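You operate a simulated robot arm through the tools that you are given. There is no shell and no other tool. Be economical: measure what you need, move in short steps, check, and stop when the job is done.

Carry out the task below with a simulated robot arm. There is one attempt and no reset: what you move stays moved.

## Task
Load the bin that has two cells and slide it back.
Fine: cable pouch in the cell with the blue tag, the patched cable in the cell with the grey tag; then back to its spot by the mains strip.

Only the result counts: the job must be done as asked and must still hold three seconds after the hand-in. Knocking over, shifting, dropping, spilling or breaking anything else fails it.

## Robot
A 7-joint arm with a fingered hand, fixed in place. Base frame: the origin is at the foot of the arm, x ahead of it, y to its left, z up; the work surface is at about z = 740. Lengths are in mm, angles in degrees, forces in N, time in s.
Its first joint turns from -166.0 to 166.0 degrees. Payload 3.7 kg.
The TCP is the grasp point between the finger pads, 25 mm short of the fingertips. In the tool frame z runs along the fingers and y along their closing line. The gripper opens to 88 mm. The gripper's body begins 29 mm behind the TCP. The gripper is a hand of 5 fingers: y runs from the thumb to the fingers, the wrist lies at [-13, -106, -174] in the tool frame, and closing takes about 1.5 s.
Orientation is that of the tool frame in the base frame, as [roll, pitch, yaw] about the fixed x, y, z axes, in that order (R = Rz(yaw) Ry(pitch) Rx(roll)). With the fingers straight down and the wrist toward the robot, the tool's x, y and z point along [0, 1, 0], [1, 0, 0] and [0, 0, -1] of the base frame.

## Interface
- The arm moves only by the tool step_arm. Its argument "steps" is a list of rows, each an object of numbers (a shift or turn left out is 0, a gripper value left out holds the last): "dx", "dy", "dz": the shift along the tool's x, y, z in mm; "wx", "wy", "wz": the turn, a rotation vector about the tool's x, y, z in degrees. In form: [{"dx": .., "dy": .., "dz": .., "wx": .., "wy": .., "wz": ..}, ...]. A call has 1 to 10 rows; each row shifts and turns the commanded pose from where the row before left it, along the tool's axes as they then stand. "claw" is the gripper command, from -1 (fully open) to 1 (shut), values between in proportion, set as the call begins (left out, the last holds). Rows are played at 5 a second. More than 50 mm and 8.6 degrees between two rows, or a gripper value outside its range, and nothing of the call is played. A pose out of reach is approached as far as the arm can. The call stops where the force on the tool passes 90 N (or 10 N more than at its start, if that is more) or the arm is blocked; 0.2 s more then pass. The fingers move at their own pace (about 108 mm/s each) and stop on an object; they squeeze with about 26 N. The grip force told is the motor's: it shows also when the fingers shut on nothing. Time passes only in rows, and 0.2 s behind the last, so rows that do not move let the fingers close. It gives the time, the measured TCP pose, the force on the tool (base axes), the opening and the grip force at its end, in the units of the frame above (readings bear some noise), with the torque about the TCP (base axes, N m) and any sound that the robot's microphone picked up.
- Cameras (640 x 400 px; columns grow to the right, rows downward): "scene" is fixed at [398.9, -651.8, 1456.2]; the picture's right is [0.85, -0.53, 0.00], its down [-0.28, -0.44, -0.85] and it looks along [0.46, 0.72, -0.52] (base axes); focal length 334 px, centre (320, 200). "wrist" rides on the gripper at [59, -79, -105] in the tool frame; the picture's right is [-0.73, 0.32, -0.61], its down [-0.62, -0.68, 0.38] and it looks along [-0.29, 0.66, 0.70] (tool axes); focal length 234 px, centre (320, 200). There is no depth. A picture from a camera that has moved, and an enlarged one, comes with that camera's place and axes in the base frame and with its lens.
- camera(camera): a new picture of that camera. It takes no simulated time.
- hand_shape(shape): the hand has 5 fingers and takes this shape, open, in about a second: jaw (thumb against the fingers, like two jaws); tri (thumb and two fingers); tip (a fingertip pinch); poke (one finger out to press); point (the index stretched); flat (the hand flat); cup (the hand cupped); fist (a fist). The gripper value then closes the fingers along that shape, each until it touches; the sizes above hold for jaw. It gives what a move gives, with no picture.
- inspect(camera, box): a new picture of the part [left, top, right, bottom] of that camera's present view, enlarged. It takes no simulated time.
- close_job(): hands the job in; it is judged then, once.

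Work in short steps. Places have to be worked out from the pictures, the camera data and where the tool is seen: move nearer, look again, correct. Check each grasp and each placing, and mend what went wrong. You have 120 turns and 68 pictures in all, those below and enlarged ones among them. Open the gripper and draw the arm clear of the work before you hand the job in, unless the task says otherwise; then end with one line.

The tools are called after "Request:" as a command line: name --argument value ..., lists and objects as JSON in quotes. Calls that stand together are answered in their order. step_arm: Moves the arm, as the interface text tells. Its arguments: {"type":"object","properties":{"steps":{"type":"array","items":{"type":"object","properties":{"dx":{"type":"number"},"dy":{"type":"number"},"dz":{"type":"number"},"wx":{"type":"number"},"wy":{"type":"number"},"wz":{"type":"number"}}}},"claw":{"type":"number"}},"required":["steps"]} The other tools are called the same way: hand_shape (shape) gives the hand a shape; camera (camera) takes a picture; inspect (camera, box) takes an enlarged picture of a part of a camera's view; close_job () hands the job in.

At the start:

```text
time: 0.0
tool_pos: [624.4, 144.5, 1034.6]
orientation: [-180.0, 0.0, 90.0]
force: [0.0, -0.7, 0.3]
moment: [0.0, 0.01, 0.0]
width: 87.5
grasp_force: 0.0
shape: jaw
```

scene: 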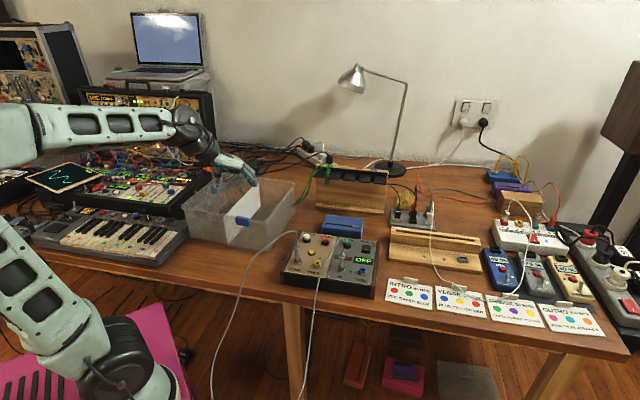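
wrist: 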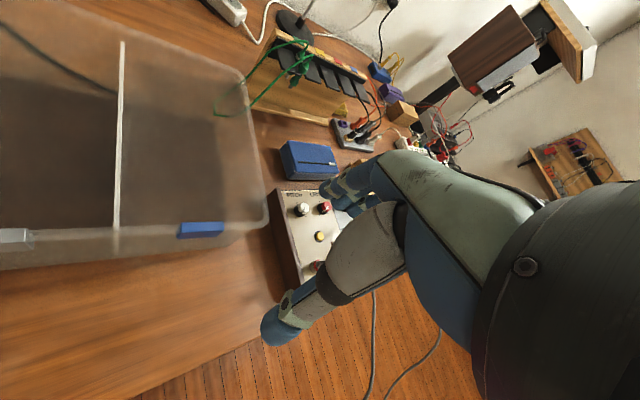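

The bin with a divider is at the left; a blue box/pouch sits next to it, and a green cable hangs on a rack. I'll enlarge the key areas.

Request:
inspect --camera "scene" --box '[170, 130, 410, 280]'

Request:
inspect --camera "scene" --box '[380, 140, 640, 340]'

Request:
inspect --camera "wrist" --box '[0, 0, 420, 262]'

```text
2.67 times, centred on (290, 205) of scene
camera zoom: at [398.9, -651.8, 1456.2], right [0.85, -0.53, 0.0], down [-0.28, -0.44, -0.85], along [0.46, 0.72, -0.52], focal length 891 px, centre (400, 187)
```

zoom: 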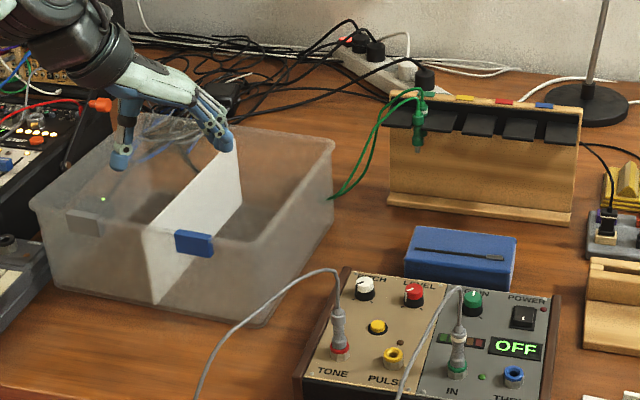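

```text
2.00 times, centred on (510, 240) of scene
camera zoom: at [398.9, -651.8, 1456.2], right [0.85, -0.53, 0.0], down [-0.28, -0.44, -0.85], along [0.46, 0.72, -0.52], focal length 668 px, centre (-60, 120)
```

zoom: 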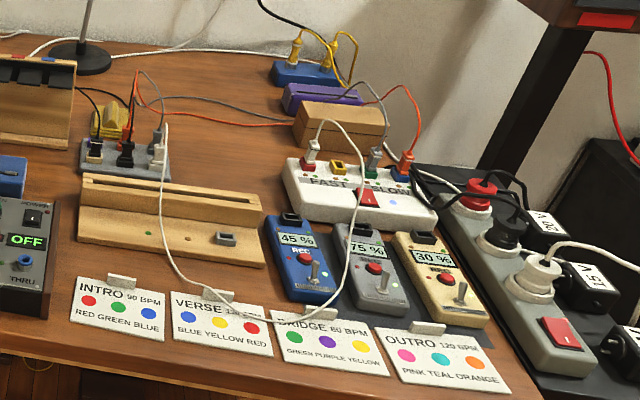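

```text
1.52 times, centred on (210, 131) of wrist
camera zoom: at [543.1, 202.4, 1139.6], right [0.32, -0.73, 0.61], down [-0.68, -0.62, -0.38], along [0.66, -0.29, -0.7], focal length 357 px, centre (488, 305)
```

zoom: 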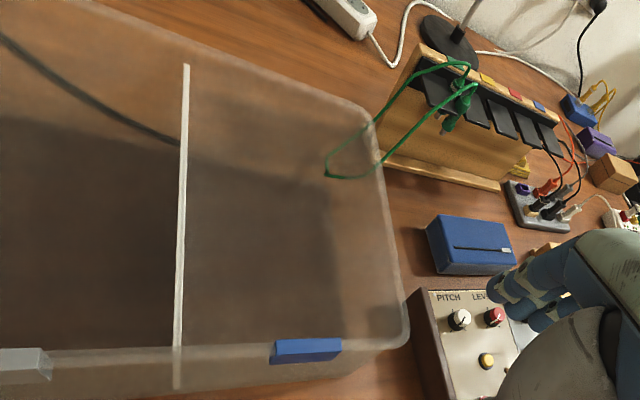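

I need more detail: the cable candidates, the mains strips, and any marked spot for the bin.

Request:
inspect --camera "scene" --box '[230, 120, 400, 226]'

Request:
inspect --camera "scene" --box '[200, 220, 400, 400]'

Request:
inspect --camera "scene" --box '[60, 90, 240, 202]'

```text
3.76 times, centred on (315, 173) of scene
camera zoom: at [398.9, -651.8, 1456.2], right [0.85, -0.53, 0.0], down [-0.28, -0.44, -0.85], along [0.46, 0.72, -0.52], focal length 1257 px, centre (339, 302)
```

zoom: 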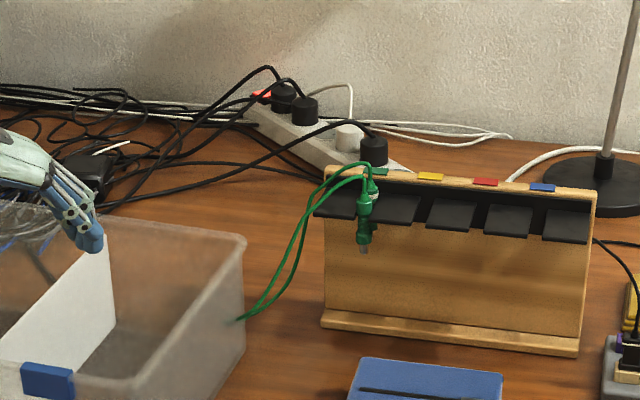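

```text
2.22 times, centred on (300, 310) of scene
camera zoom: at [398.9, -651.8, 1456.2], right [0.85, -0.53, 0.0], down [-0.28, -0.44, -0.85], along [0.46, 0.72, -0.52], focal length 742 px, centre (364, -44)
```

zoom: 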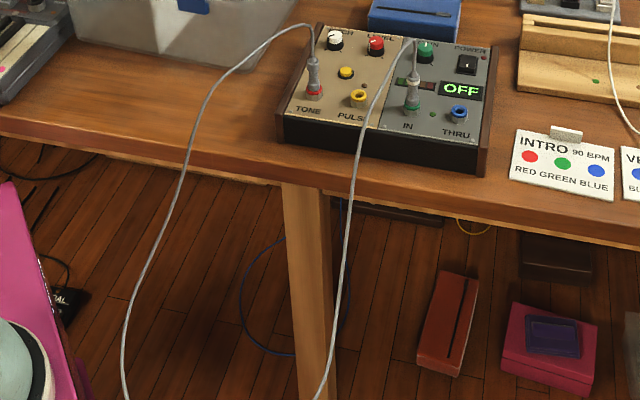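

```text
3.56 times, centred on (150, 146) of scene
camera zoom: at [398.9, -651.8, 1456.2], right [0.85, -0.53, 0.0], down [-0.28, -0.44, -0.85], along [0.46, 0.72, -0.52], focal length 1188 px, centre (924, 392)
```

zoom: 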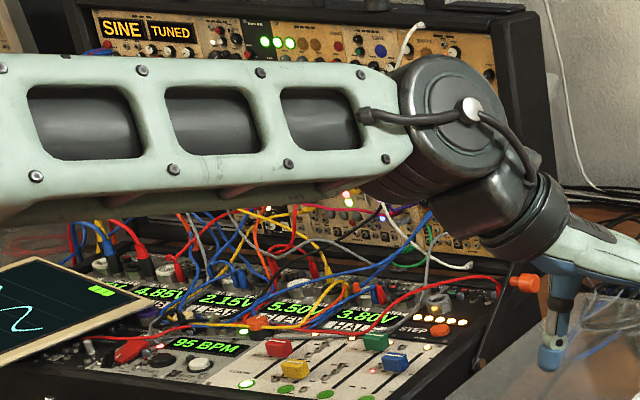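

The patched cable appears to be the grey one plugged TONE→IN on the (OFF) box, its loop hanging off the table edge. I'll raise and turn the hand to view the area behind the bin.

Request:
step_arm --steps '[{"wz": -8.5, "dz": -15}, {"wz": -8.5, "dz": -15}, {"wz": -8.5, "dz": -15}, {"wz": -8.5, "dz": -15}, {"wz": -8.5, "dz": -15}, {"wz": -8.5}, {"wz": -8.5}, {"wz": -8.5}]'

Request:
camera --camera "wrist"

Request:
camera --camera "scene"

```text
time: 1.8
tool_pos: [624.5, 142.4, 1109.5]
orientation: [-180.0, 0.0, 158.1]
force: [-0.5, -0.3, 0.2]
moment: [0.0, 0.01, 0.04]
width: 87.5
grasp_force: 0.1
shape: jaw
```

```text
59 pictures are left
camera wrist: at [537.9, 91.9, 1214.8], right [0.79, 0.03, 0.61], down [0.33, -0.86, -0.38], along [0.51, 0.5, -0.7], focal length 234 px, centre (320, 200)
```

wrist: 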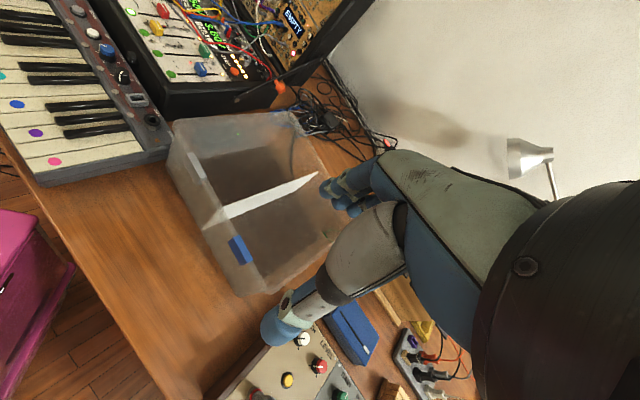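

```text
58 pictures are left
```

scene: 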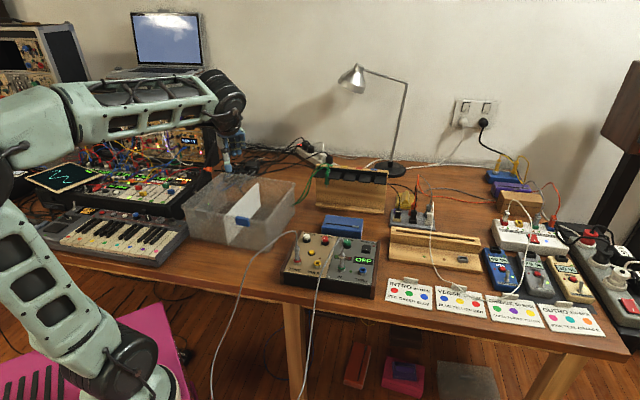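

The hand has cleared the bin; I'll enlarge the bin surroundings.

Request:
inspect --camera "scene" --box '[180, 130, 340, 255]'

Request:
inspect --camera "wrist" --box '[150, 70, 430, 300]'

```text
3.20 times, centred on (260, 192) of scene
camera zoom: at [398.9, -651.8, 1456.2], right [0.85, -0.53, 0.0], down [-0.28, -0.44, -0.85], along [0.46, 0.72, -0.52], focal length 1069 px, centre (512, 224)
```

zoom: 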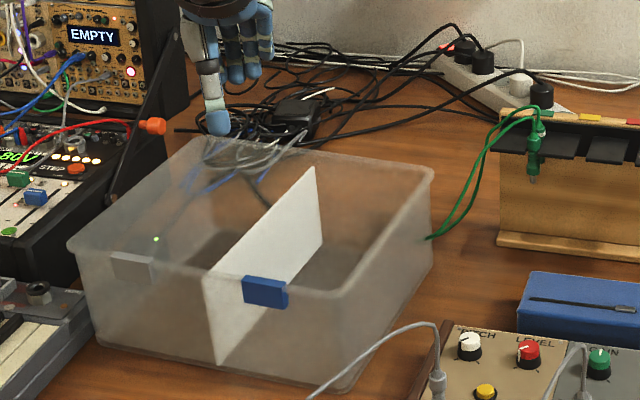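

```text
1.74 times, centred on (290, 185) of wrist
camera zoom: at [537.9, 91.9, 1214.8], right [0.79, 0.03, 0.61], down [0.33, -0.86, -0.38], along [0.51, 0.5, -0.7], focal length 407 px, centre (372, 226)
```

zoom: 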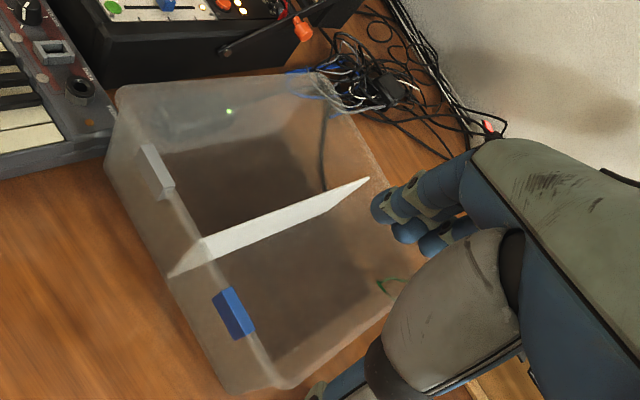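

I need a view of the area between bin and mains strip; I'll carry the hand higher over the bin and turn it so the fingers don't mask it.

Request:
step_arm --steps '[{"dx": -7, "dy": 48}, {"dx": -8, "dy": 48}, {"dx": -8, "dy": 48}, {"dx": -8, "dy": 48}, {"dx": -8, "dy": 48}, {"wz": 8.5}, {"wz": 8.5}, {"wz": 8.5}, {"wz": 8.5}]'

Request:
camera --camera "wrist"

```text
time: 3.8
tool_pos: [749.9, 351.6, 1108.7]
orientation: [-179.9, 0.1, 124.1]
force: [-0.6, -0.4, 0.0]
moment: [0.02, -0.01, -0.01]
width: 87.9
grasp_force: 0.1
shape: jaw
```

```text
55 pictures are left
camera wrist: at [650.1, 356.5, 1214.4], right [0.67, -0.42, 0.61], down [-0.22, -0.9, -0.38], along [0.71, 0.13, -0.7], focal length 234 px, centre (320, 200)
```

wrist: 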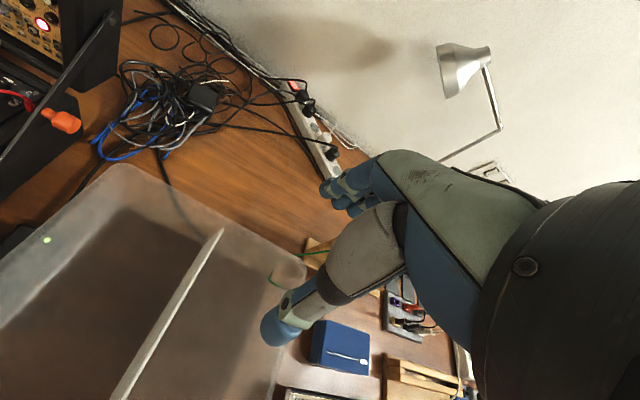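

Request:
inspect --camera "wrist" --box '[60, 40, 380, 280]'

```text
1.67 times, centred on (220, 160) of wrist
camera zoom: at [650.1, 356.5, 1214.4], right [0.67, -0.42, 0.61], down [-0.22, -0.9, -0.38], along [0.71, 0.13, -0.7], focal length 390 px, centre (487, 267)
```

zoom: 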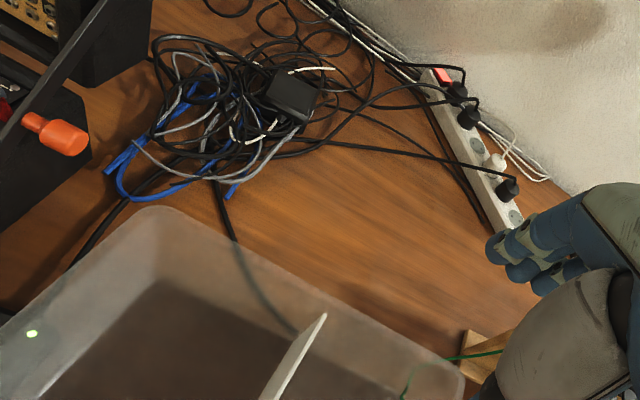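

Request:
inspect --camera "wrist" --box '[160, 100, 340, 235]'

Request:
inspect --camera "scene" --box '[230, 130, 330, 215]'

```text
2.96 times, centred on (250, 168) of wrist
camera zoom: at [650.1, 356.5, 1214.4], right [0.67, -0.42, 0.61], down [-0.22, -0.9, -0.38], along [0.71, 0.13, -0.7], focal length 694 px, centre (527, 296)
```

zoom: 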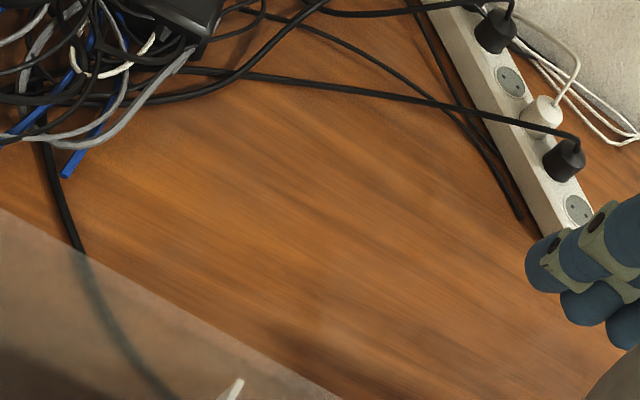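

```text
4.71 times, centred on (280, 172) of scene
camera zoom: at [398.9, -651.8, 1456.2], right [0.85, -0.53, 0.0], down [-0.28, -0.44, -0.85], along [0.46, 0.72, -0.52], focal length 1572 px, centre (508, 329)
```

zoom: 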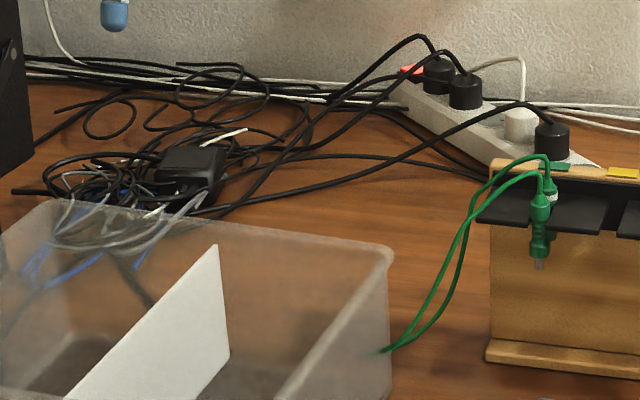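

No marked outline, but there's a clear corridor behind the bin between the cable heap and the rack, leading to the white mains strip. Next I look at the pouch from nearby.

Request:
step_arm --steps '[{"dx": -47, "dy": -5}, {"dx": -47, "dy": -5}, {"dx": -47, "dy": -5}, {"dx": -47, "dy": -5}, {"dx": -47, "dy": -5}, {"dx": -47, "dy": -5}, {"dx": -44, "dy": -10, "wz": -8.3}, {"dz": 30}, {"dz": 28}]'

Request:
camera --camera "wrist"

Request:
inspect --camera "scene" --box '[270, 180, 410, 310]'

```text
time: 5.8
tool_pos: [897.5, 58.9, 1051.1]
orientation: [180.0, 0.0, 132.3]
force: [0.2, -0.4, 0.9]
moment: [0.0, 0.04, -0.02]
width: 87.8
grasp_force: 0.1
shape: jaw
```

```text
51 pictures are left
camera wrist: at [798.2, 49.9, 1157.0], right [0.73, -0.32, 0.61], down [-0.08, -0.92, -0.38], along [0.68, 0.23, -0.7], focal length 234 px, centre (320, 200)
```

wrist: 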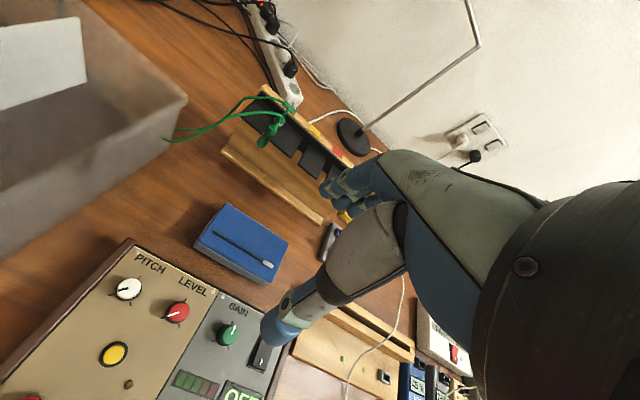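

```text
3.08 times, centred on (340, 245) of scene
camera zoom: at [398.9, -651.8, 1456.2], right [0.85, -0.53, 0.0], down [-0.28, -0.44, -0.85], along [0.46, 0.72, -0.52], focal length 1028 px, centre (258, 62)
```

zoom: 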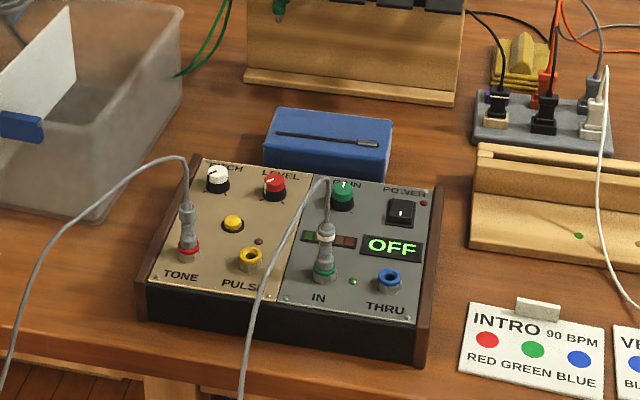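

Pouch estimated centre ≈ (983,119), about 66 mm deep, 35 mm high, long axis ≈ -42°. I move over it (slightly to its near end for reach) and lower to 850.

Request:
step_arm --steps '[{"dx": 5, "dy": 50}, {"dx": 4, "dy": 51, "wz": -4.7}, {"dz": 45}, {"dz": 45}, {"dz": 45}, {"dz": 45}, {"dz": 20}]'

Request:
inspect --camera "scene" --box '[290, 150, 410, 260]'

Request:
camera --camera "wrist"

```text
refused: row 1 steps farther than a row can; nothing moved
```

```text
3.64 times, centred on (350, 205) of scene
camera zoom: at [398.9, -651.8, 1456.2], right [0.85, -0.53, 0.0], down [-0.28, -0.44, -0.85], along [0.46, 0.72, -0.52], focal length 1214 px, centre (211, 182)
```

zoom: 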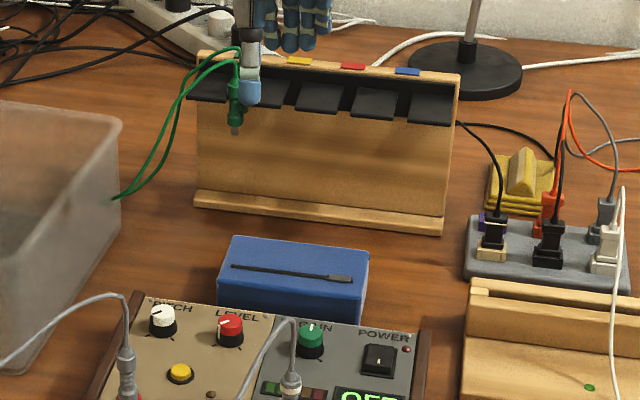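

```text
48 pictures are left
camera wrist: at [798.2, 49.9, 1157.0], right [0.73, -0.32, 0.61], down [-0.08, -0.92, -0.38], along [0.68, 0.23, -0.7], focal length 234 px, centre (320, 200)
```

wrist: 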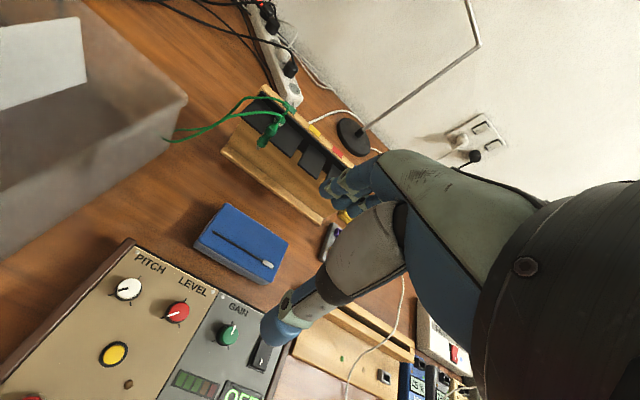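

Row too long; resend with smaller rows.

Request:
step_arm --steps '[{"dx": 3, "dy": 34}, {"dx": 3, "dy": 34}, {"dx": 3, "dy": 33, "wz": -4.7}, {"dz": 45}, {"dz": 45}, {"dz": 45}, {"dz": 45}, {"dz": 20}]'

```text
time: 7.6
tool_pos: [967.7, 133.3, 850.6]
orientation: [179.9, 0.0, 137.0]
force: [-0.8, 0.0, 0.4]
moment: [0.02, -0.02, -0.01]
width: 87.7
grasp_force: 0.0
shape: jaw
```

Reached; check alignment of the fingers over the pouch.

Request:
inspect --camera "scene" --box '[290, 150, 410, 260]'

Request:
camera --camera "wrist"

```text
3.64 times, centred on (350, 205) of scene
camera zoom: at [398.9, -651.8, 1456.2], right [0.85, -0.53, 0.0], down [-0.28, -0.44, -0.85], along [0.46, 0.72, -0.52], focal length 1214 px, centre (211, 182)
```

zoom: 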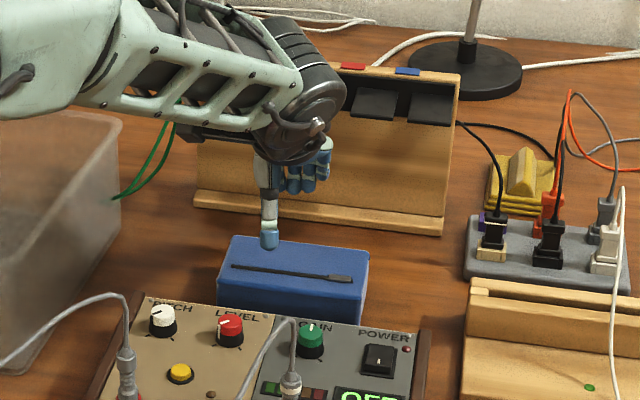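

```text
46 pictures are left
camera wrist: at [869.3, 115.7, 956.5], right [0.75, -0.26, 0.61], down [-0.01, -0.92, -0.38], along [0.66, 0.28, -0.7], focal length 234 px, centre (320, 200)
```

wrist: 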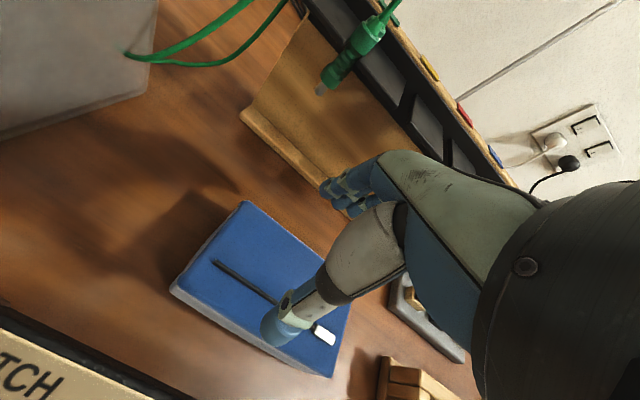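

Fingers look roughly placed; I zoom to measure the pouch edges relative to the thumb.

Request:
inspect --camera "wrist" --box '[150, 180, 410, 400]'

```text
1.82 times, centred on (280, 290) of wrist
camera zoom: at [869.3, 115.7, 956.5], right [0.75, -0.26, 0.61], down [-0.01, -0.92, -0.38], along [0.66, 0.28, -0.7], focal length 426 px, centre (393, 36)
```

zoom: 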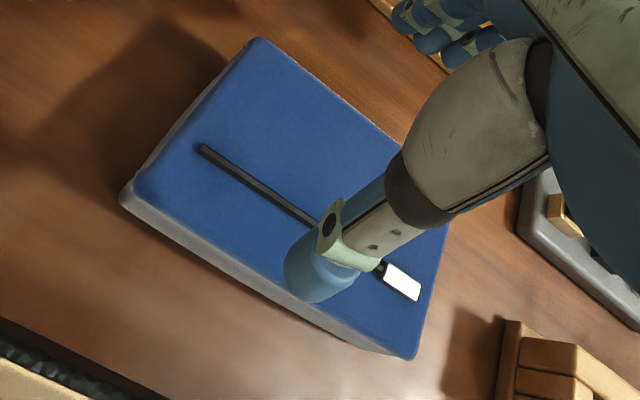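

Pouch centre ≈ (972,110), top ≈ 780; I shift 13 mm toward the thumb side, straighten yaw and go down in small steps.

Request:
step_arm --steps '[{"dx": -9.5, "dy": -13, "wz": 2}, {"dz": 25}, {"dz": 15}, {"dz": 10}, {"dz": 10}, {"dz": 10}, {"dz": 10}]'

Request:
inspect --camera "scene" --box '[310, 170, 400, 250]'

```text
time: 9.2
tool_pos: [966.4, 117.9, 775.3]
orientation: [179.5, 0.3, 135.0]
force: [3.3, 1.9, 39.4]
moment: [0.29, -0.42, 0.04]
width: 87.8
grasp_force: 0.0
shape: jaw
```

```text
5.00 times, centred on (355, 210) of scene
camera zoom: at [398.9, -651.8, 1456.2], right [0.85, -0.53, 0.0], down [-0.28, -0.44, -0.85], along [0.46, 0.72, -0.52], focal length 1670 px, centre (145, 150)
```

zoom: 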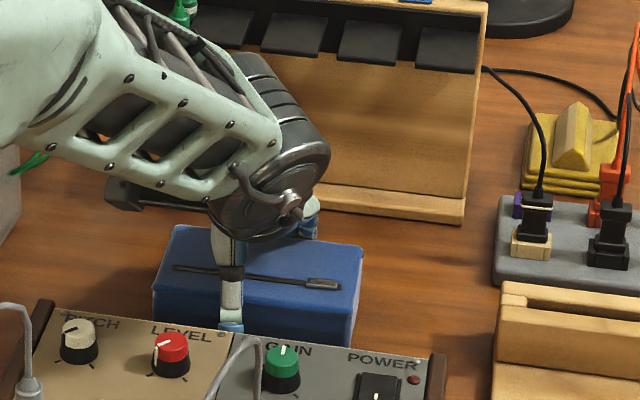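

39 N of contact near the palm centre suggests the pouch top touches the palm; fingers straddle it. I back up 8 mm and close.

Request:
step_arm --steps '[{"dz": -8}, {}]'

Request:
step_arm --steps '[{}, {}, {}, {}, {}, {}, {}, {}]' --claw 1

```text
time: 9.8
tool_pos: [966.1, 116.3, 777.5]
orientation: [-179.9, -0.1, 135.0]
force: [4.8, 3.7, 8.0]
moment: [0.22, -0.29, 0.02]
width: 87.9
grasp_force: 0.0
shape: jaw
```

```text
time: 11.6
tool_pos: [965.9, 115.9, 777.7]
orientation: [-179.9, -0.1, 135.0]
force: [-0.2, -0.2, 1.2]
moment: [-0.01, -0.07, 0.07]
width: 71.3
grasp_force: 26.5
shape: jaw
```

Gripped at 71 mm. Lift straight up and check.

Request:
step_arm --steps '[{"dz": -10}, {"dz": -30}, {"dz": -45}, {"dz": -45}, {"dz": -45}, {"dz": -45}]'

Request:
step_arm --steps '[{"dx": 46, "dy": -2}, {"dx": 46, "dy": -2}, {"dx": 46, "dy": -2}, {"dx": 46, "dy": -2}, {"dx": 46, "dy": -2}, {"dx": 46, "dy": -2}]'

Request:
camera --camera "wrist"

Request:
inspect --camera "scene" --box '[170, 110, 400, 270]'

```text
time: 13.0
tool_pos: [967.3, 117.6, 999.5]
orientation: [-179.9, 0.0, 135.0]
force: [1.0, -0.3, -1.6]
moment: [0.04, -0.02, -0.01]
width: 71.5
grasp_force: 25.9
shape: jaw
```

```text
time: 14.4
tool_pos: [761.2, 303.4, 999.0]
orientation: [-180.0, 0.0, 135.0]
force: [-0.3, -0.4, -1.2]
moment: [0.0, 0.01, -0.02]
width: 71.6
grasp_force: 26.2
shape: jaw
```

```text
43 pictures are left
camera wrist: at [662.2, 289.5, 1104.6], right [0.74, -0.29, 0.61], down [-0.04, -0.92, -0.38], along [0.67, 0.26, -0.7], focal length 234 px, centre (320, 200)
```

wrist: 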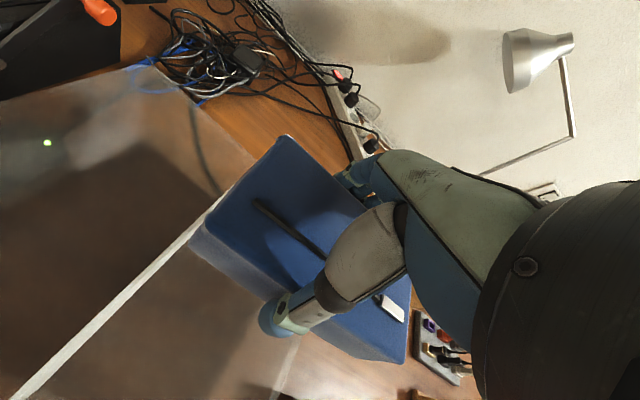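

```text
2.50 times, centred on (285, 190) of scene
camera zoom: at [398.9, -651.8, 1456.2], right [0.85, -0.53, 0.0], down [-0.28, -0.44, -0.85], along [0.46, 0.72, -0.52], focal length 835 px, centre (408, 225)
```

zoom: 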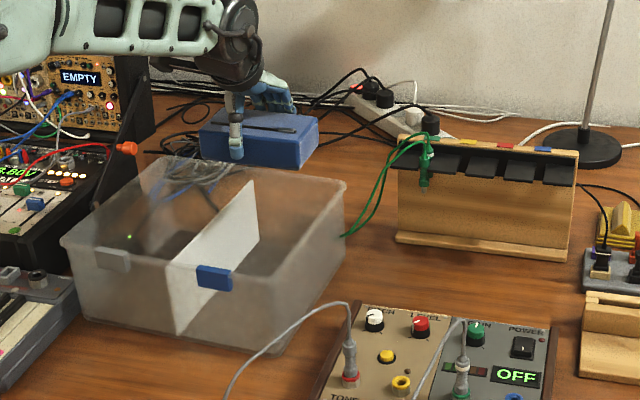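

Bin rim is about z 857, divider runs from (614,262) to (802,425), blue cell centre ≈ (766,292). I rotate the pouch so its long side follows the cell depth.

Request:
step_arm --steps '[{"wz": 8.5}, {"wz": 8.5}, {"wz": 8.5}, {"wz": 8.5}, {"wz": 8.5}, {"wz": 8.5}, {"wz": 8.5}, {"wz": 8.5}, {"wz": 8.5}, {"wz": 8.5}]'

Request:
step_arm --steps '[{"wz": 7}, {}]'

Request:
camera --camera "wrist"

Request:
inspect --camera "scene" --box '[170, 110, 400, 270]'

```text
time: 16.6
tool_pos: [761.3, 303.3, 998.9]
orientation: [-180.0, -0.1, 49.9]
force: [-0.1, -0.3, -1.0]
moment: [-0.01, -0.01, 0.01]
width: 71.4
grasp_force: 26.2
shape: jaw
```

```text
time: 17.2
tool_pos: [762.1, 303.6, 998.4]
orientation: [180.0, 0.0, 42.9]
force: [-0.2, 0.0, -1.3]
moment: [0.01, 0.0, 0.02]
width: 71.6
grasp_force: 25.8
shape: jaw
```

```text
41 pictures are left
camera wrist: at [749.5, 402.2, 1105.1], right [-0.31, -0.73, 0.61], down [-0.92, 0.07, -0.38], along [0.24, -0.68, -0.7], focal length 234 px, centre (320, 200)
```

wrist: 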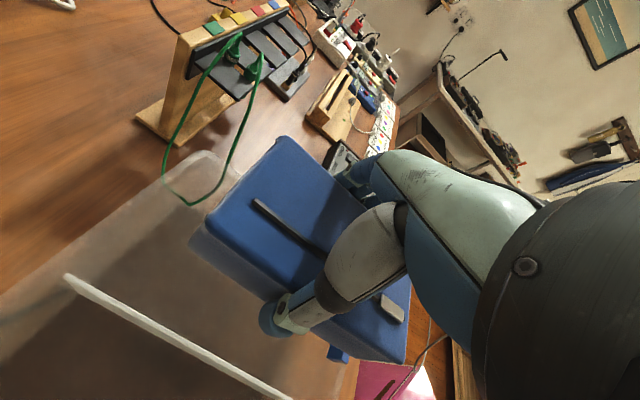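

```text
2.50 times, centred on (285, 190) of scene
camera zoom: at [398.9, -651.8, 1456.2], right [0.85, -0.53, 0.0], down [-0.28, -0.44, -0.85], along [0.46, 0.72, -0.52], focal length 835 px, centre (408, 225)
```

zoom: 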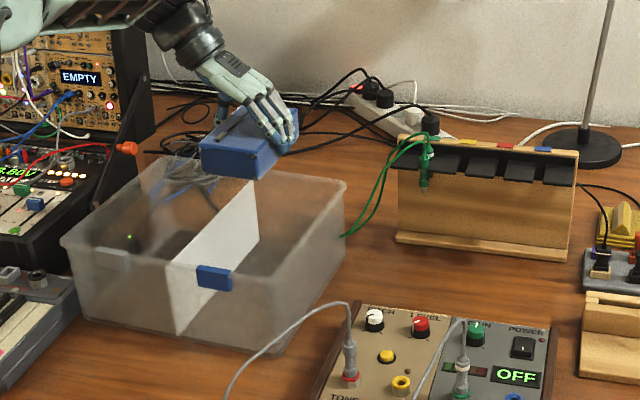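

Rotated fine. Cell centre is ~9 mm to the right of the TCP; I shift 14 mm right (keeping the hand off the divider) and lower in steps.

Request:
step_arm --steps '[{"dy": 14}, {"dz": 40}, {"dz": 40}, {"dz": 40}, {"dz": 30}, {"dz": 20}, {"dz": 10}]'

Request:
inspect --camera "scene" --box '[170, 110, 330, 260]'

Request:
camera --camera "wrist"

```text
time: 18.8
tool_pos: [772.4, 294.0, 819.7]
orientation: [180.0, 0.0, 43.0]
force: [-0.9, 1.0, -1.3]
moment: [0.0, -0.02, 0.01]
width: 71.2
grasp_force: 26.1
shape: jaw
```

```text
2.67 times, centred on (250, 185) of scene
camera zoom: at [398.9, -651.8, 1456.2], right [0.85, -0.53, 0.0], down [-0.28, -0.44, -0.85], along [0.46, 0.72, -0.52], focal length 891 px, centre (507, 240)
```

zoom: 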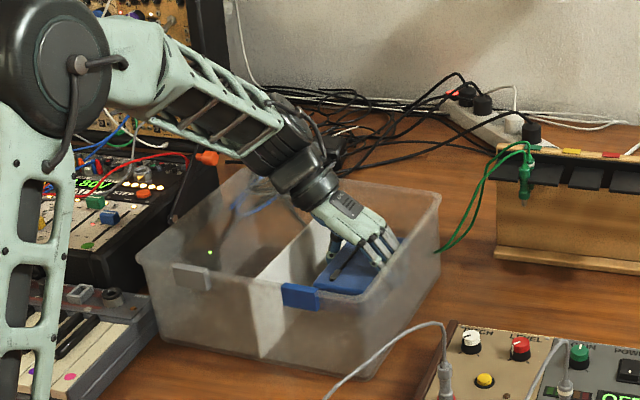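

```text
38 pictures are left
camera wrist: at [760.2, 391.6, 925.2], right [-0.31, -0.73, 0.61], down [-0.92, 0.07, -0.38], along [0.24, -0.68, -0.7], focal length 234 px, centre (320, 200)
```

wrist: 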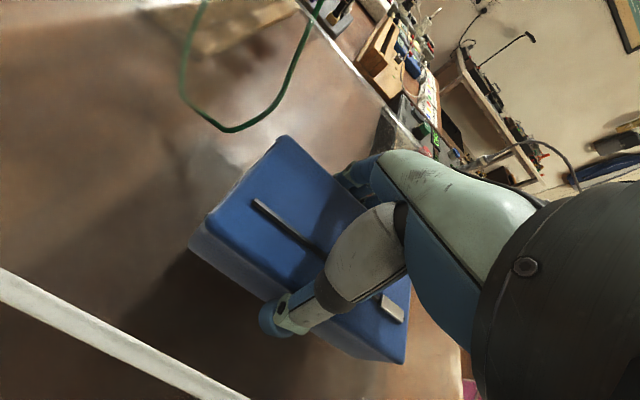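

The pouch is inside the cell with clearance; I continue down slowly.

Request:
step_arm --steps '[{"dz": 8}, {"dz": 8}, {"dz": 8}, {"dz": 5}, {"dz": 4}]'

```text
time: 20.0
tool_pos: [771.5, 294.7, 786.0]
orientation: [179.9, -0.1, 42.9]
force: [0.5, 0.0, -0.3]
moment: [0.02, -0.01, -0.03]
width: 71.4
grasp_force: 25.5
shape: jaw
```

Nearly at floor; lower 2 mm more and release gently.

Request:
step_arm --steps '[{"dz": 2}]'

Request:
step_arm --steps '[{}, {}, {}, {}]' --claw -0.9

Request:
step_arm --steps '[{"dz": -10}, {"dz": -30}, {"dz": -40}, {"dz": -45}, {"dz": -45}]'

Request:
camera --camera "wrist"

Request:
inspect --camera "scene" --box '[170, 130, 400, 300]'

```text
time: 20.4
tool_pos: [770.8, 293.6, 784.4]
orientation: [-180.0, 0.1, 42.9]
force: [-0.8, 1.4, 2.5]
moment: [-0.16, -0.07, 0.03]
width: 71.3
grasp_force: 25.9
shape: jaw
```

```text
time: 21.4
tool_pos: [770.9, 293.4, 785.1]
orientation: [180.0, 0.0, 43.3]
force: [1.1, -2.2, 11.2]
moment: [-0.07, -0.01, 0.12]
width: 71.5
grasp_force: 25.7
shape: jaw
```

```text
time: 22.6
tool_pos: [771.2, 293.3, 954.0]
orientation: [180.0, 0.1, 43.1]
force: [-0.2, 0.0, -1.1]
moment: [-0.02, -0.02, 0.01]
width: 71.4
grasp_force: 26.0
shape: jaw
```

```text
37 pictures are left
camera wrist: at [759.0, 392.1, 1058.9], right [-0.31, -0.73, 0.61], down [-0.92, 0.07, -0.38], along [0.24, -0.68, -0.7], focal length 234 px, centre (320, 200)
```

wrist: 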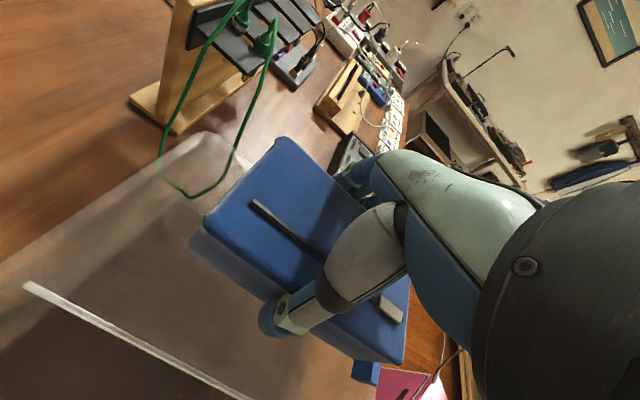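

```text
2.35 times, centred on (285, 215) of scene
camera zoom: at [398.9, -651.8, 1456.2], right [0.85, -0.53, 0.0], down [-0.28, -0.44, -0.85], along [0.46, 0.72, -0.52], focal length 786 px, centre (402, 165)
```

zoom: 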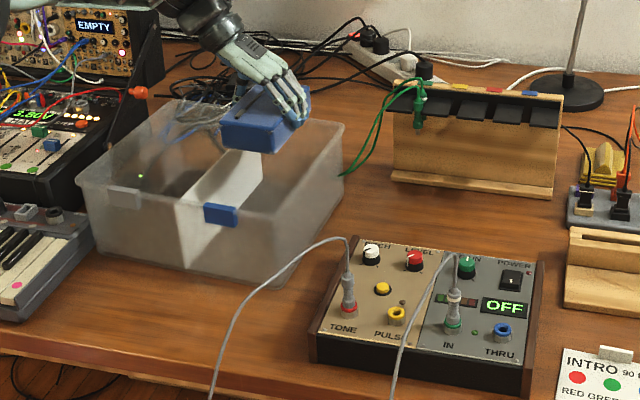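

It did not release at -0.9 and came up with the hand. I go back down to the same place and open fully.

Request:
step_arm --steps '[{"dz": 45}, {"dz": 45}, {"dz": 40}, {"dz": 20}, {"dz": 10}, {"dz": 8}, {"dz": 2}]'

Request:
step_arm --steps '[{}, {}, {}, {}, {}, {}, {}, {}]' --claw -1

```text
time: 24.2
tool_pos: [772.1, 294.5, 785.6]
orientation: [180.0, 0.0, 43.1]
force: [-1.5, 0.4, 9.6]
moment: [-0.09, -0.02, 0.0]
width: 71.3
grasp_force: 26.6
shape: jaw
```

```text
time: 26.0
tool_pos: [771.6, 293.8, 783.7]
orientation: [-180.0, 0.0, 42.9]
force: [3.0, -0.3, 13.3]
moment: [-0.15, -0.12, -0.1]
width: 87.8
grasp_force: 0.0
shape: jaw
```

Open at 87.8. Retreat up.

Request:
step_arm --steps '[{"dz": -8}, {"dz": -25}, {"dz": -40}, {"dz": -45}, {"dz": -45}, {"dz": -45}]'

Request:
camera --camera "wrist"

Request:
inspect --camera "scene" --box '[170, 130, 400, 300]'

```text
time: 27.4
tool_pos: [770.9, 291.6, 991.8]
orientation: [180.0, 0.1, 43.0]
force: [-0.4, 0.2, -1.3]
moment: [-0.01, -0.02, -0.04]
width: 88.0
grasp_force: 0.0
shape: jaw
```

```text
35 pictures are left
camera wrist: at [758.7, 390.0, 1096.7], right [-0.31, -0.73, 0.61], down [-0.92, 0.07, -0.38], along [0.24, -0.68, -0.7], focal length 234 px, centre (320, 200)
```

wrist: 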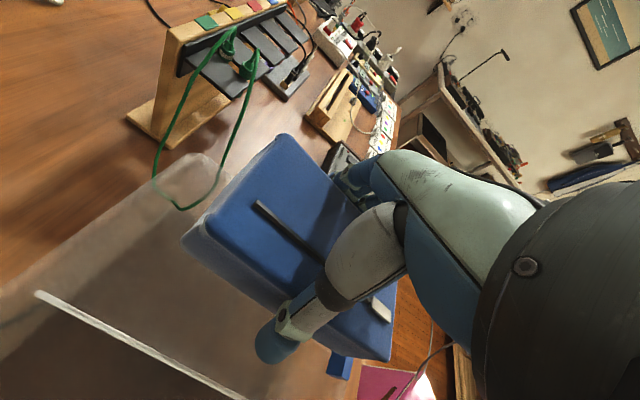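

```text
2.35 times, centred on (285, 215) of scene
camera zoom: at [398.9, -651.8, 1456.2], right [0.85, -0.53, 0.0], down [-0.28, -0.44, -0.85], along [0.46, 0.72, -0.52], focal length 786 px, centre (402, 165)
```

zoom: 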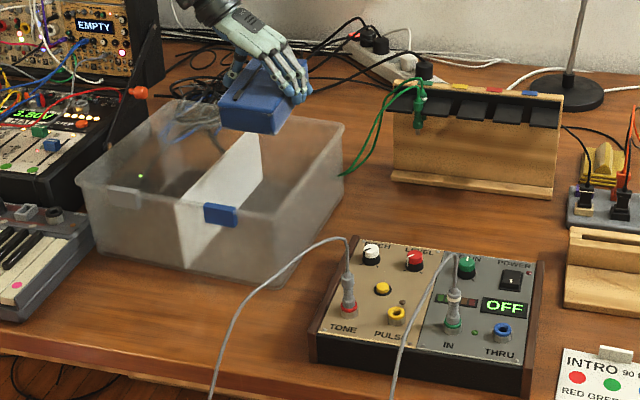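

The pouch still hangs in the opened hand. Look closely at how it's held.

Request:
inspect --camera "scene" --box '[235, 125, 315, 195]'

Request:
inspect --camera "wrist" --box '[170, 120, 420, 380]'

```text
5.71 times, centred on (275, 160) of scene
camera zoom: at [398.9, -651.8, 1456.2], right [0.85, -0.53, 0.0], down [-0.28, -0.44, -0.85], along [0.46, 0.72, -0.52], focal length 1909 px, centre (577, 429)
```

zoom: 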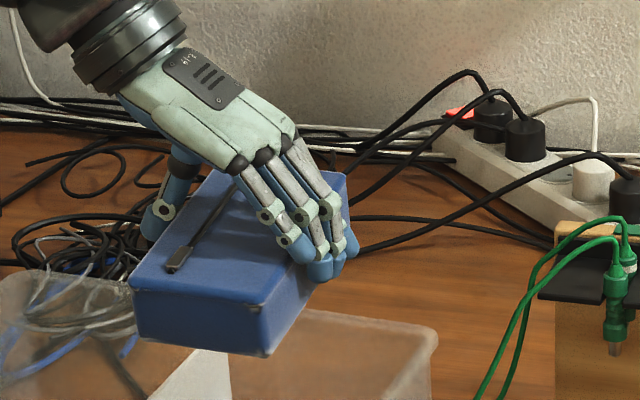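

```text
1.54 times, centred on (295, 250) of wrist
camera zoom: at [758.7, 390.0, 1096.7], right [-0.31, -0.73, 0.61], down [-0.92, 0.07, -0.38], along [0.24, -0.68, -0.7], focal length 360 px, centre (358, 123)
```

zoom: 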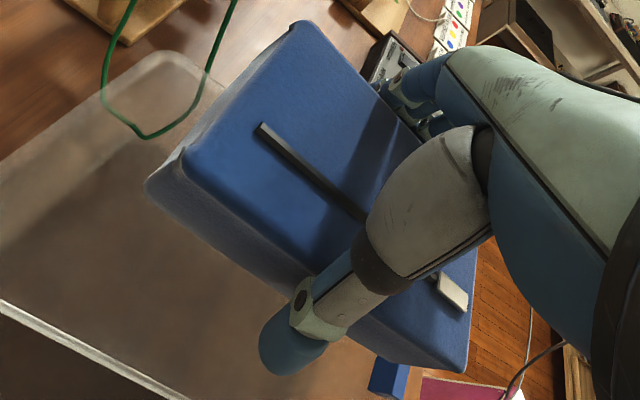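

The pouch seems wedged between the opened thumb and fingers. I'll lower it to the floor again, then wiggle sideways and in tilt to free it before lifting.

Request:
step_arm --steps '[{"dz": 45}, {"dz": 45}, {"dz": 45}, {"dz": 35}, {"dz": 20}, {"dz": 10}, {"dz": 4}]'

Request:
step_arm --steps '[{"dy": 5}, {"dy": -5}, {"dy": -6}, {"dy": 6}, {"wx": 4}, {"wx": -8}, {"wx": 4}, {"dz": -4}]'

Request:
step_arm --steps '[{"dz": -6}, {"dz": -10}, {"dz": -15}]'

Request:
camera --camera "wrist"

```text
time: 28.6
tool_pos: [772.6, 298.4, 819.3]
orientation: [179.9, -1.2, 43.6]
force: [-7.5, 3.5, 37.1]
moment: [-2.05, -1.9, -0.37]
width: 87.9
grasp_force: 0.1
shape: jaw
stopped in row 5: the force on the tool passed its limit at 105 N (the readings are from after the stop); the commanded pose is now the measured one
```

```text
time: 30.4
tool_pos: [770.3, 296.0, 818.2]
orientation: [-180.0, -0.7, 43.6]
force: [-0.5, -0.7, 34.0]
moment: [-2.21, -2.39, -0.22]
width: 88.3
grasp_force: 0.0
shape: jaw
```

```text
time: 31.2
tool_pos: [771.6, 297.7, 851.1]
orientation: [179.9, -0.8, 43.5]
force: [-2.5, 0.0, 23.5]
moment: [-1.57, -1.74, -0.19]
width: 87.8
grasp_force: 0.1
shape: jaw
```

```text
31 pictures are left
camera wrist: at [757.0, 393.8, 957.5], right [-0.31, -0.74, 0.6], down [-0.92, 0.07, -0.39], along [0.25, -0.67, -0.7], focal length 234 px, centre (320, 200)
```

wrist: 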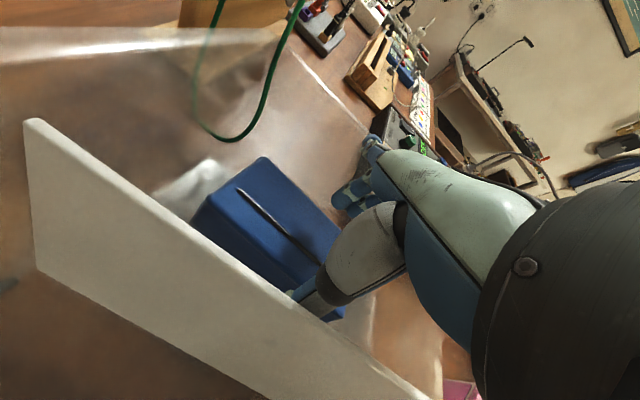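

Force persists and the bin view has changed; check the scene.

Request:
inspect --camera "scene" --box '[170, 120, 350, 280]'

```text
2.50 times, centred on (260, 200) of scene
camera zoom: at [398.9, -651.8, 1456.2], right [0.85, -0.53, 0.0], down [-0.28, -0.44, -0.85], along [0.46, 0.72, -0.52], focal length 835 px, centre (470, 200)
```

zoom: 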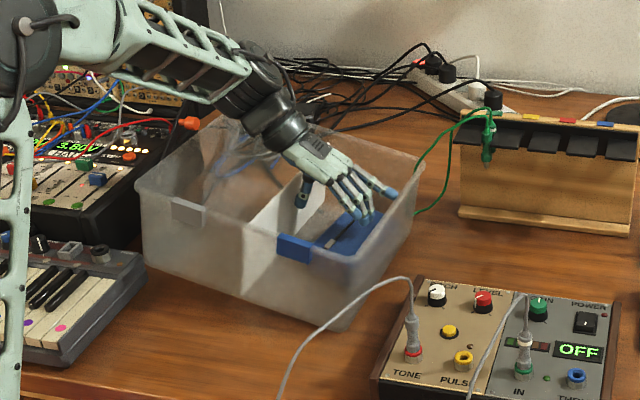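

A finger is spread over the right rim pressing it down, tipping the bin; the pouch has come loose inside. I rise in small steps watching force.

Request:
step_arm --steps '[{"dz": -5}, {"dz": -5}]'

Request:
inspect --camera "scene" --box '[210, 150, 320, 260]'

```text
time: 31.8
tool_pos: [771.5, 297.1, 861.7]
orientation: [179.9, -0.9, 43.6]
force: [-3.7, 2.6, 26.9]
moment: [-1.68, -1.83, -0.11]
width: 88.0
grasp_force: 0.1
shape: jaw
```

```text
3.64 times, centred on (265, 205) of scene
camera zoom: at [398.9, -651.8, 1456.2], right [0.85, -0.53, 0.0], down [-0.28, -0.44, -0.85], along [0.46, 0.72, -0.52], focal length 1214 px, centre (520, 182)
```

zoom: 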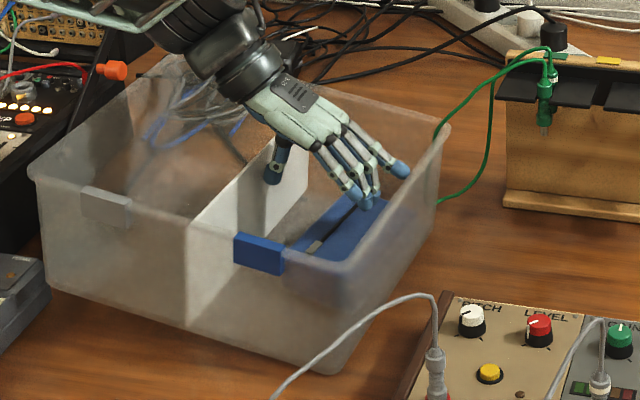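

The left side is settling slowly as I rise; continue upward in small steps.

Request:
step_arm --steps '[{"dz": -6}, {"dz": -6}, {"dz": -6}]'

Request:
step_arm --steps '[{"dz": -6}, {"dz": -6}, {"dz": -6}]'

Request:
inspect --camera "scene" --box '[180, 140, 320, 270]'

```text
time: 32.6
tool_pos: [771.1, 298.6, 879.5]
orientation: [180.0, -0.9, 43.7]
force: [-6.0, 3.9, 27.6]
moment: [-1.24, -1.43, -0.04]
width: 88.0
grasp_force: 0.0
shape: jaw
```

```text
time: 33.4
tool_pos: [771.9, 294.9, 895.7]
orientation: [-180.0, -0.8, 43.5]
force: [0.6, 0.2, -0.1]
moment: [-0.01, -0.03, 0.03]
width: 88.0
grasp_force: 0.1
shape: jaw
```

```text
3.08 times, centred on (250, 205) of scene
camera zoom: at [398.9, -651.8, 1456.2], right [0.85, -0.53, 0.0], down [-0.28, -0.44, -0.85], along [0.46, 0.72, -0.52], focal length 1028 px, centre (535, 185)
```

zoom: 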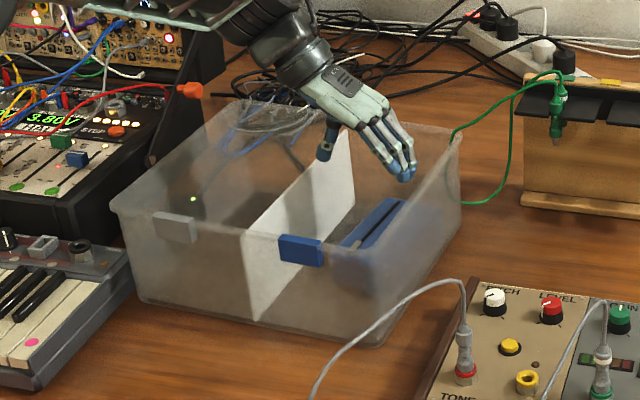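

Free now; the bin sits flat and the pouch is in the blue cell. I raise further and check the green cable near the bin's corner.

Request:
step_arm --steps '[{"dz": -45}, {"dz": -45}, {"dz": -45}]'

Request:
camera --camera "wrist"

Request:
inspect --camera "scene" --box '[230, 120, 350, 240]'

```text
time: 34.2
tool_pos: [770.3, 295.1, 1031.7]
orientation: [179.9, -0.7, 43.5]
force: [0.1, 1.2, -0.9]
moment: [0.02, 0.04, 0.03]
width: 88.1
grasp_force: 0.1
shape: jaw
```

```text
27 pictures are left
camera wrist: at [755.7, 391.9, 1137.4], right [-0.31, -0.74, 0.6], down [-0.92, 0.07, -0.39], along [0.25, -0.67, -0.7], focal length 234 px, centre (320, 200)
```

wrist: 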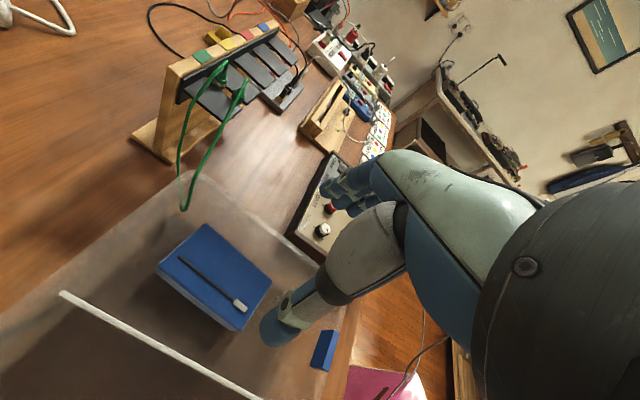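

```text
3.33 times, centred on (290, 180) of scene
camera zoom: at [398.9, -651.8, 1456.2], right [0.85, -0.53, 0.0], down [-0.28, -0.44, -0.85], along [0.46, 0.72, -0.52], focal length 1113 px, centre (420, 267)
```

zoom: 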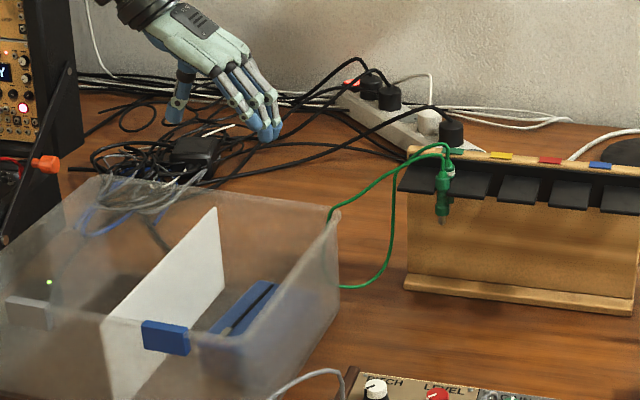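

The pouch lies flat in the blue cell. Next the patched cable: I move over the TONE plug (~(737,0)), turning the hand to yaw 90.

Request:
step_arm --steps '[{"dx": -38, "dy": 31}, {"dx": -38, "dy": 32}, {"dx": -38, "dy": 32}, {"dx": -38, "dy": 32}, {"dx": -38, "dy": 32}, {"dx": -37, "dy": 32}]'

Request:
step_arm --steps '[{"wz": -8}, {"wz": -8}, {"wz": -8}, {"wz": -8}, {"wz": -8}, {"wz": -6.5}, {"dz": 30}, {"dz": 30}]'

Request:
camera --camera "wrist"

Request:
inspect --camera "scene" --box '[250, 170, 400, 310]'

```text
time: 35.6
tool_pos: [739.4, 0.7, 1025.1]
orientation: [180.0, -0.7, 43.6]
force: [0.5, -0.6, -0.3]
moment: [-0.03, 0.01, -0.02]
width: 88.0
grasp_force: 0.2
shape: jaw
```

```text
time: 37.4
tool_pos: [736.7, -0.2, 967.3]
orientation: [179.4, -0.5, 90.0]
force: [1.1, -0.9, 0.8]
moment: [-0.04, -0.03, -0.01]
width: 87.9
grasp_force: 0.1
shape: jaw
```

```text
25 pictures are left
camera wrist: at [655.2, 57.7, 1073.8], right [0.32, -0.73, 0.6], down [-0.68, -0.62, -0.4], along [0.66, -0.28, -0.69], focal length 234 px, centre (320, 200)
```

wrist: 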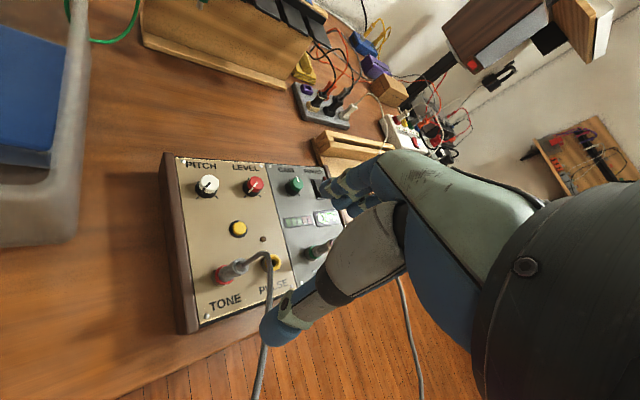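

```text
2.86 times, centred on (325, 240) of scene
camera zoom: at [398.9, -651.8, 1456.2], right [0.85, -0.53, 0.0], down [-0.28, -0.44, -0.85], along [0.46, 0.72, -0.52], focal length 954 px, centre (306, 86)
```

zoom: 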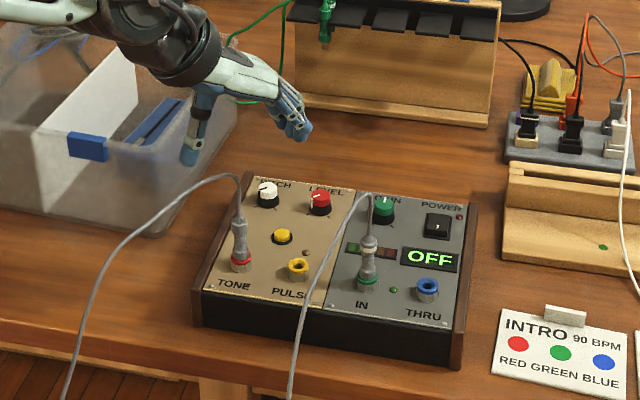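

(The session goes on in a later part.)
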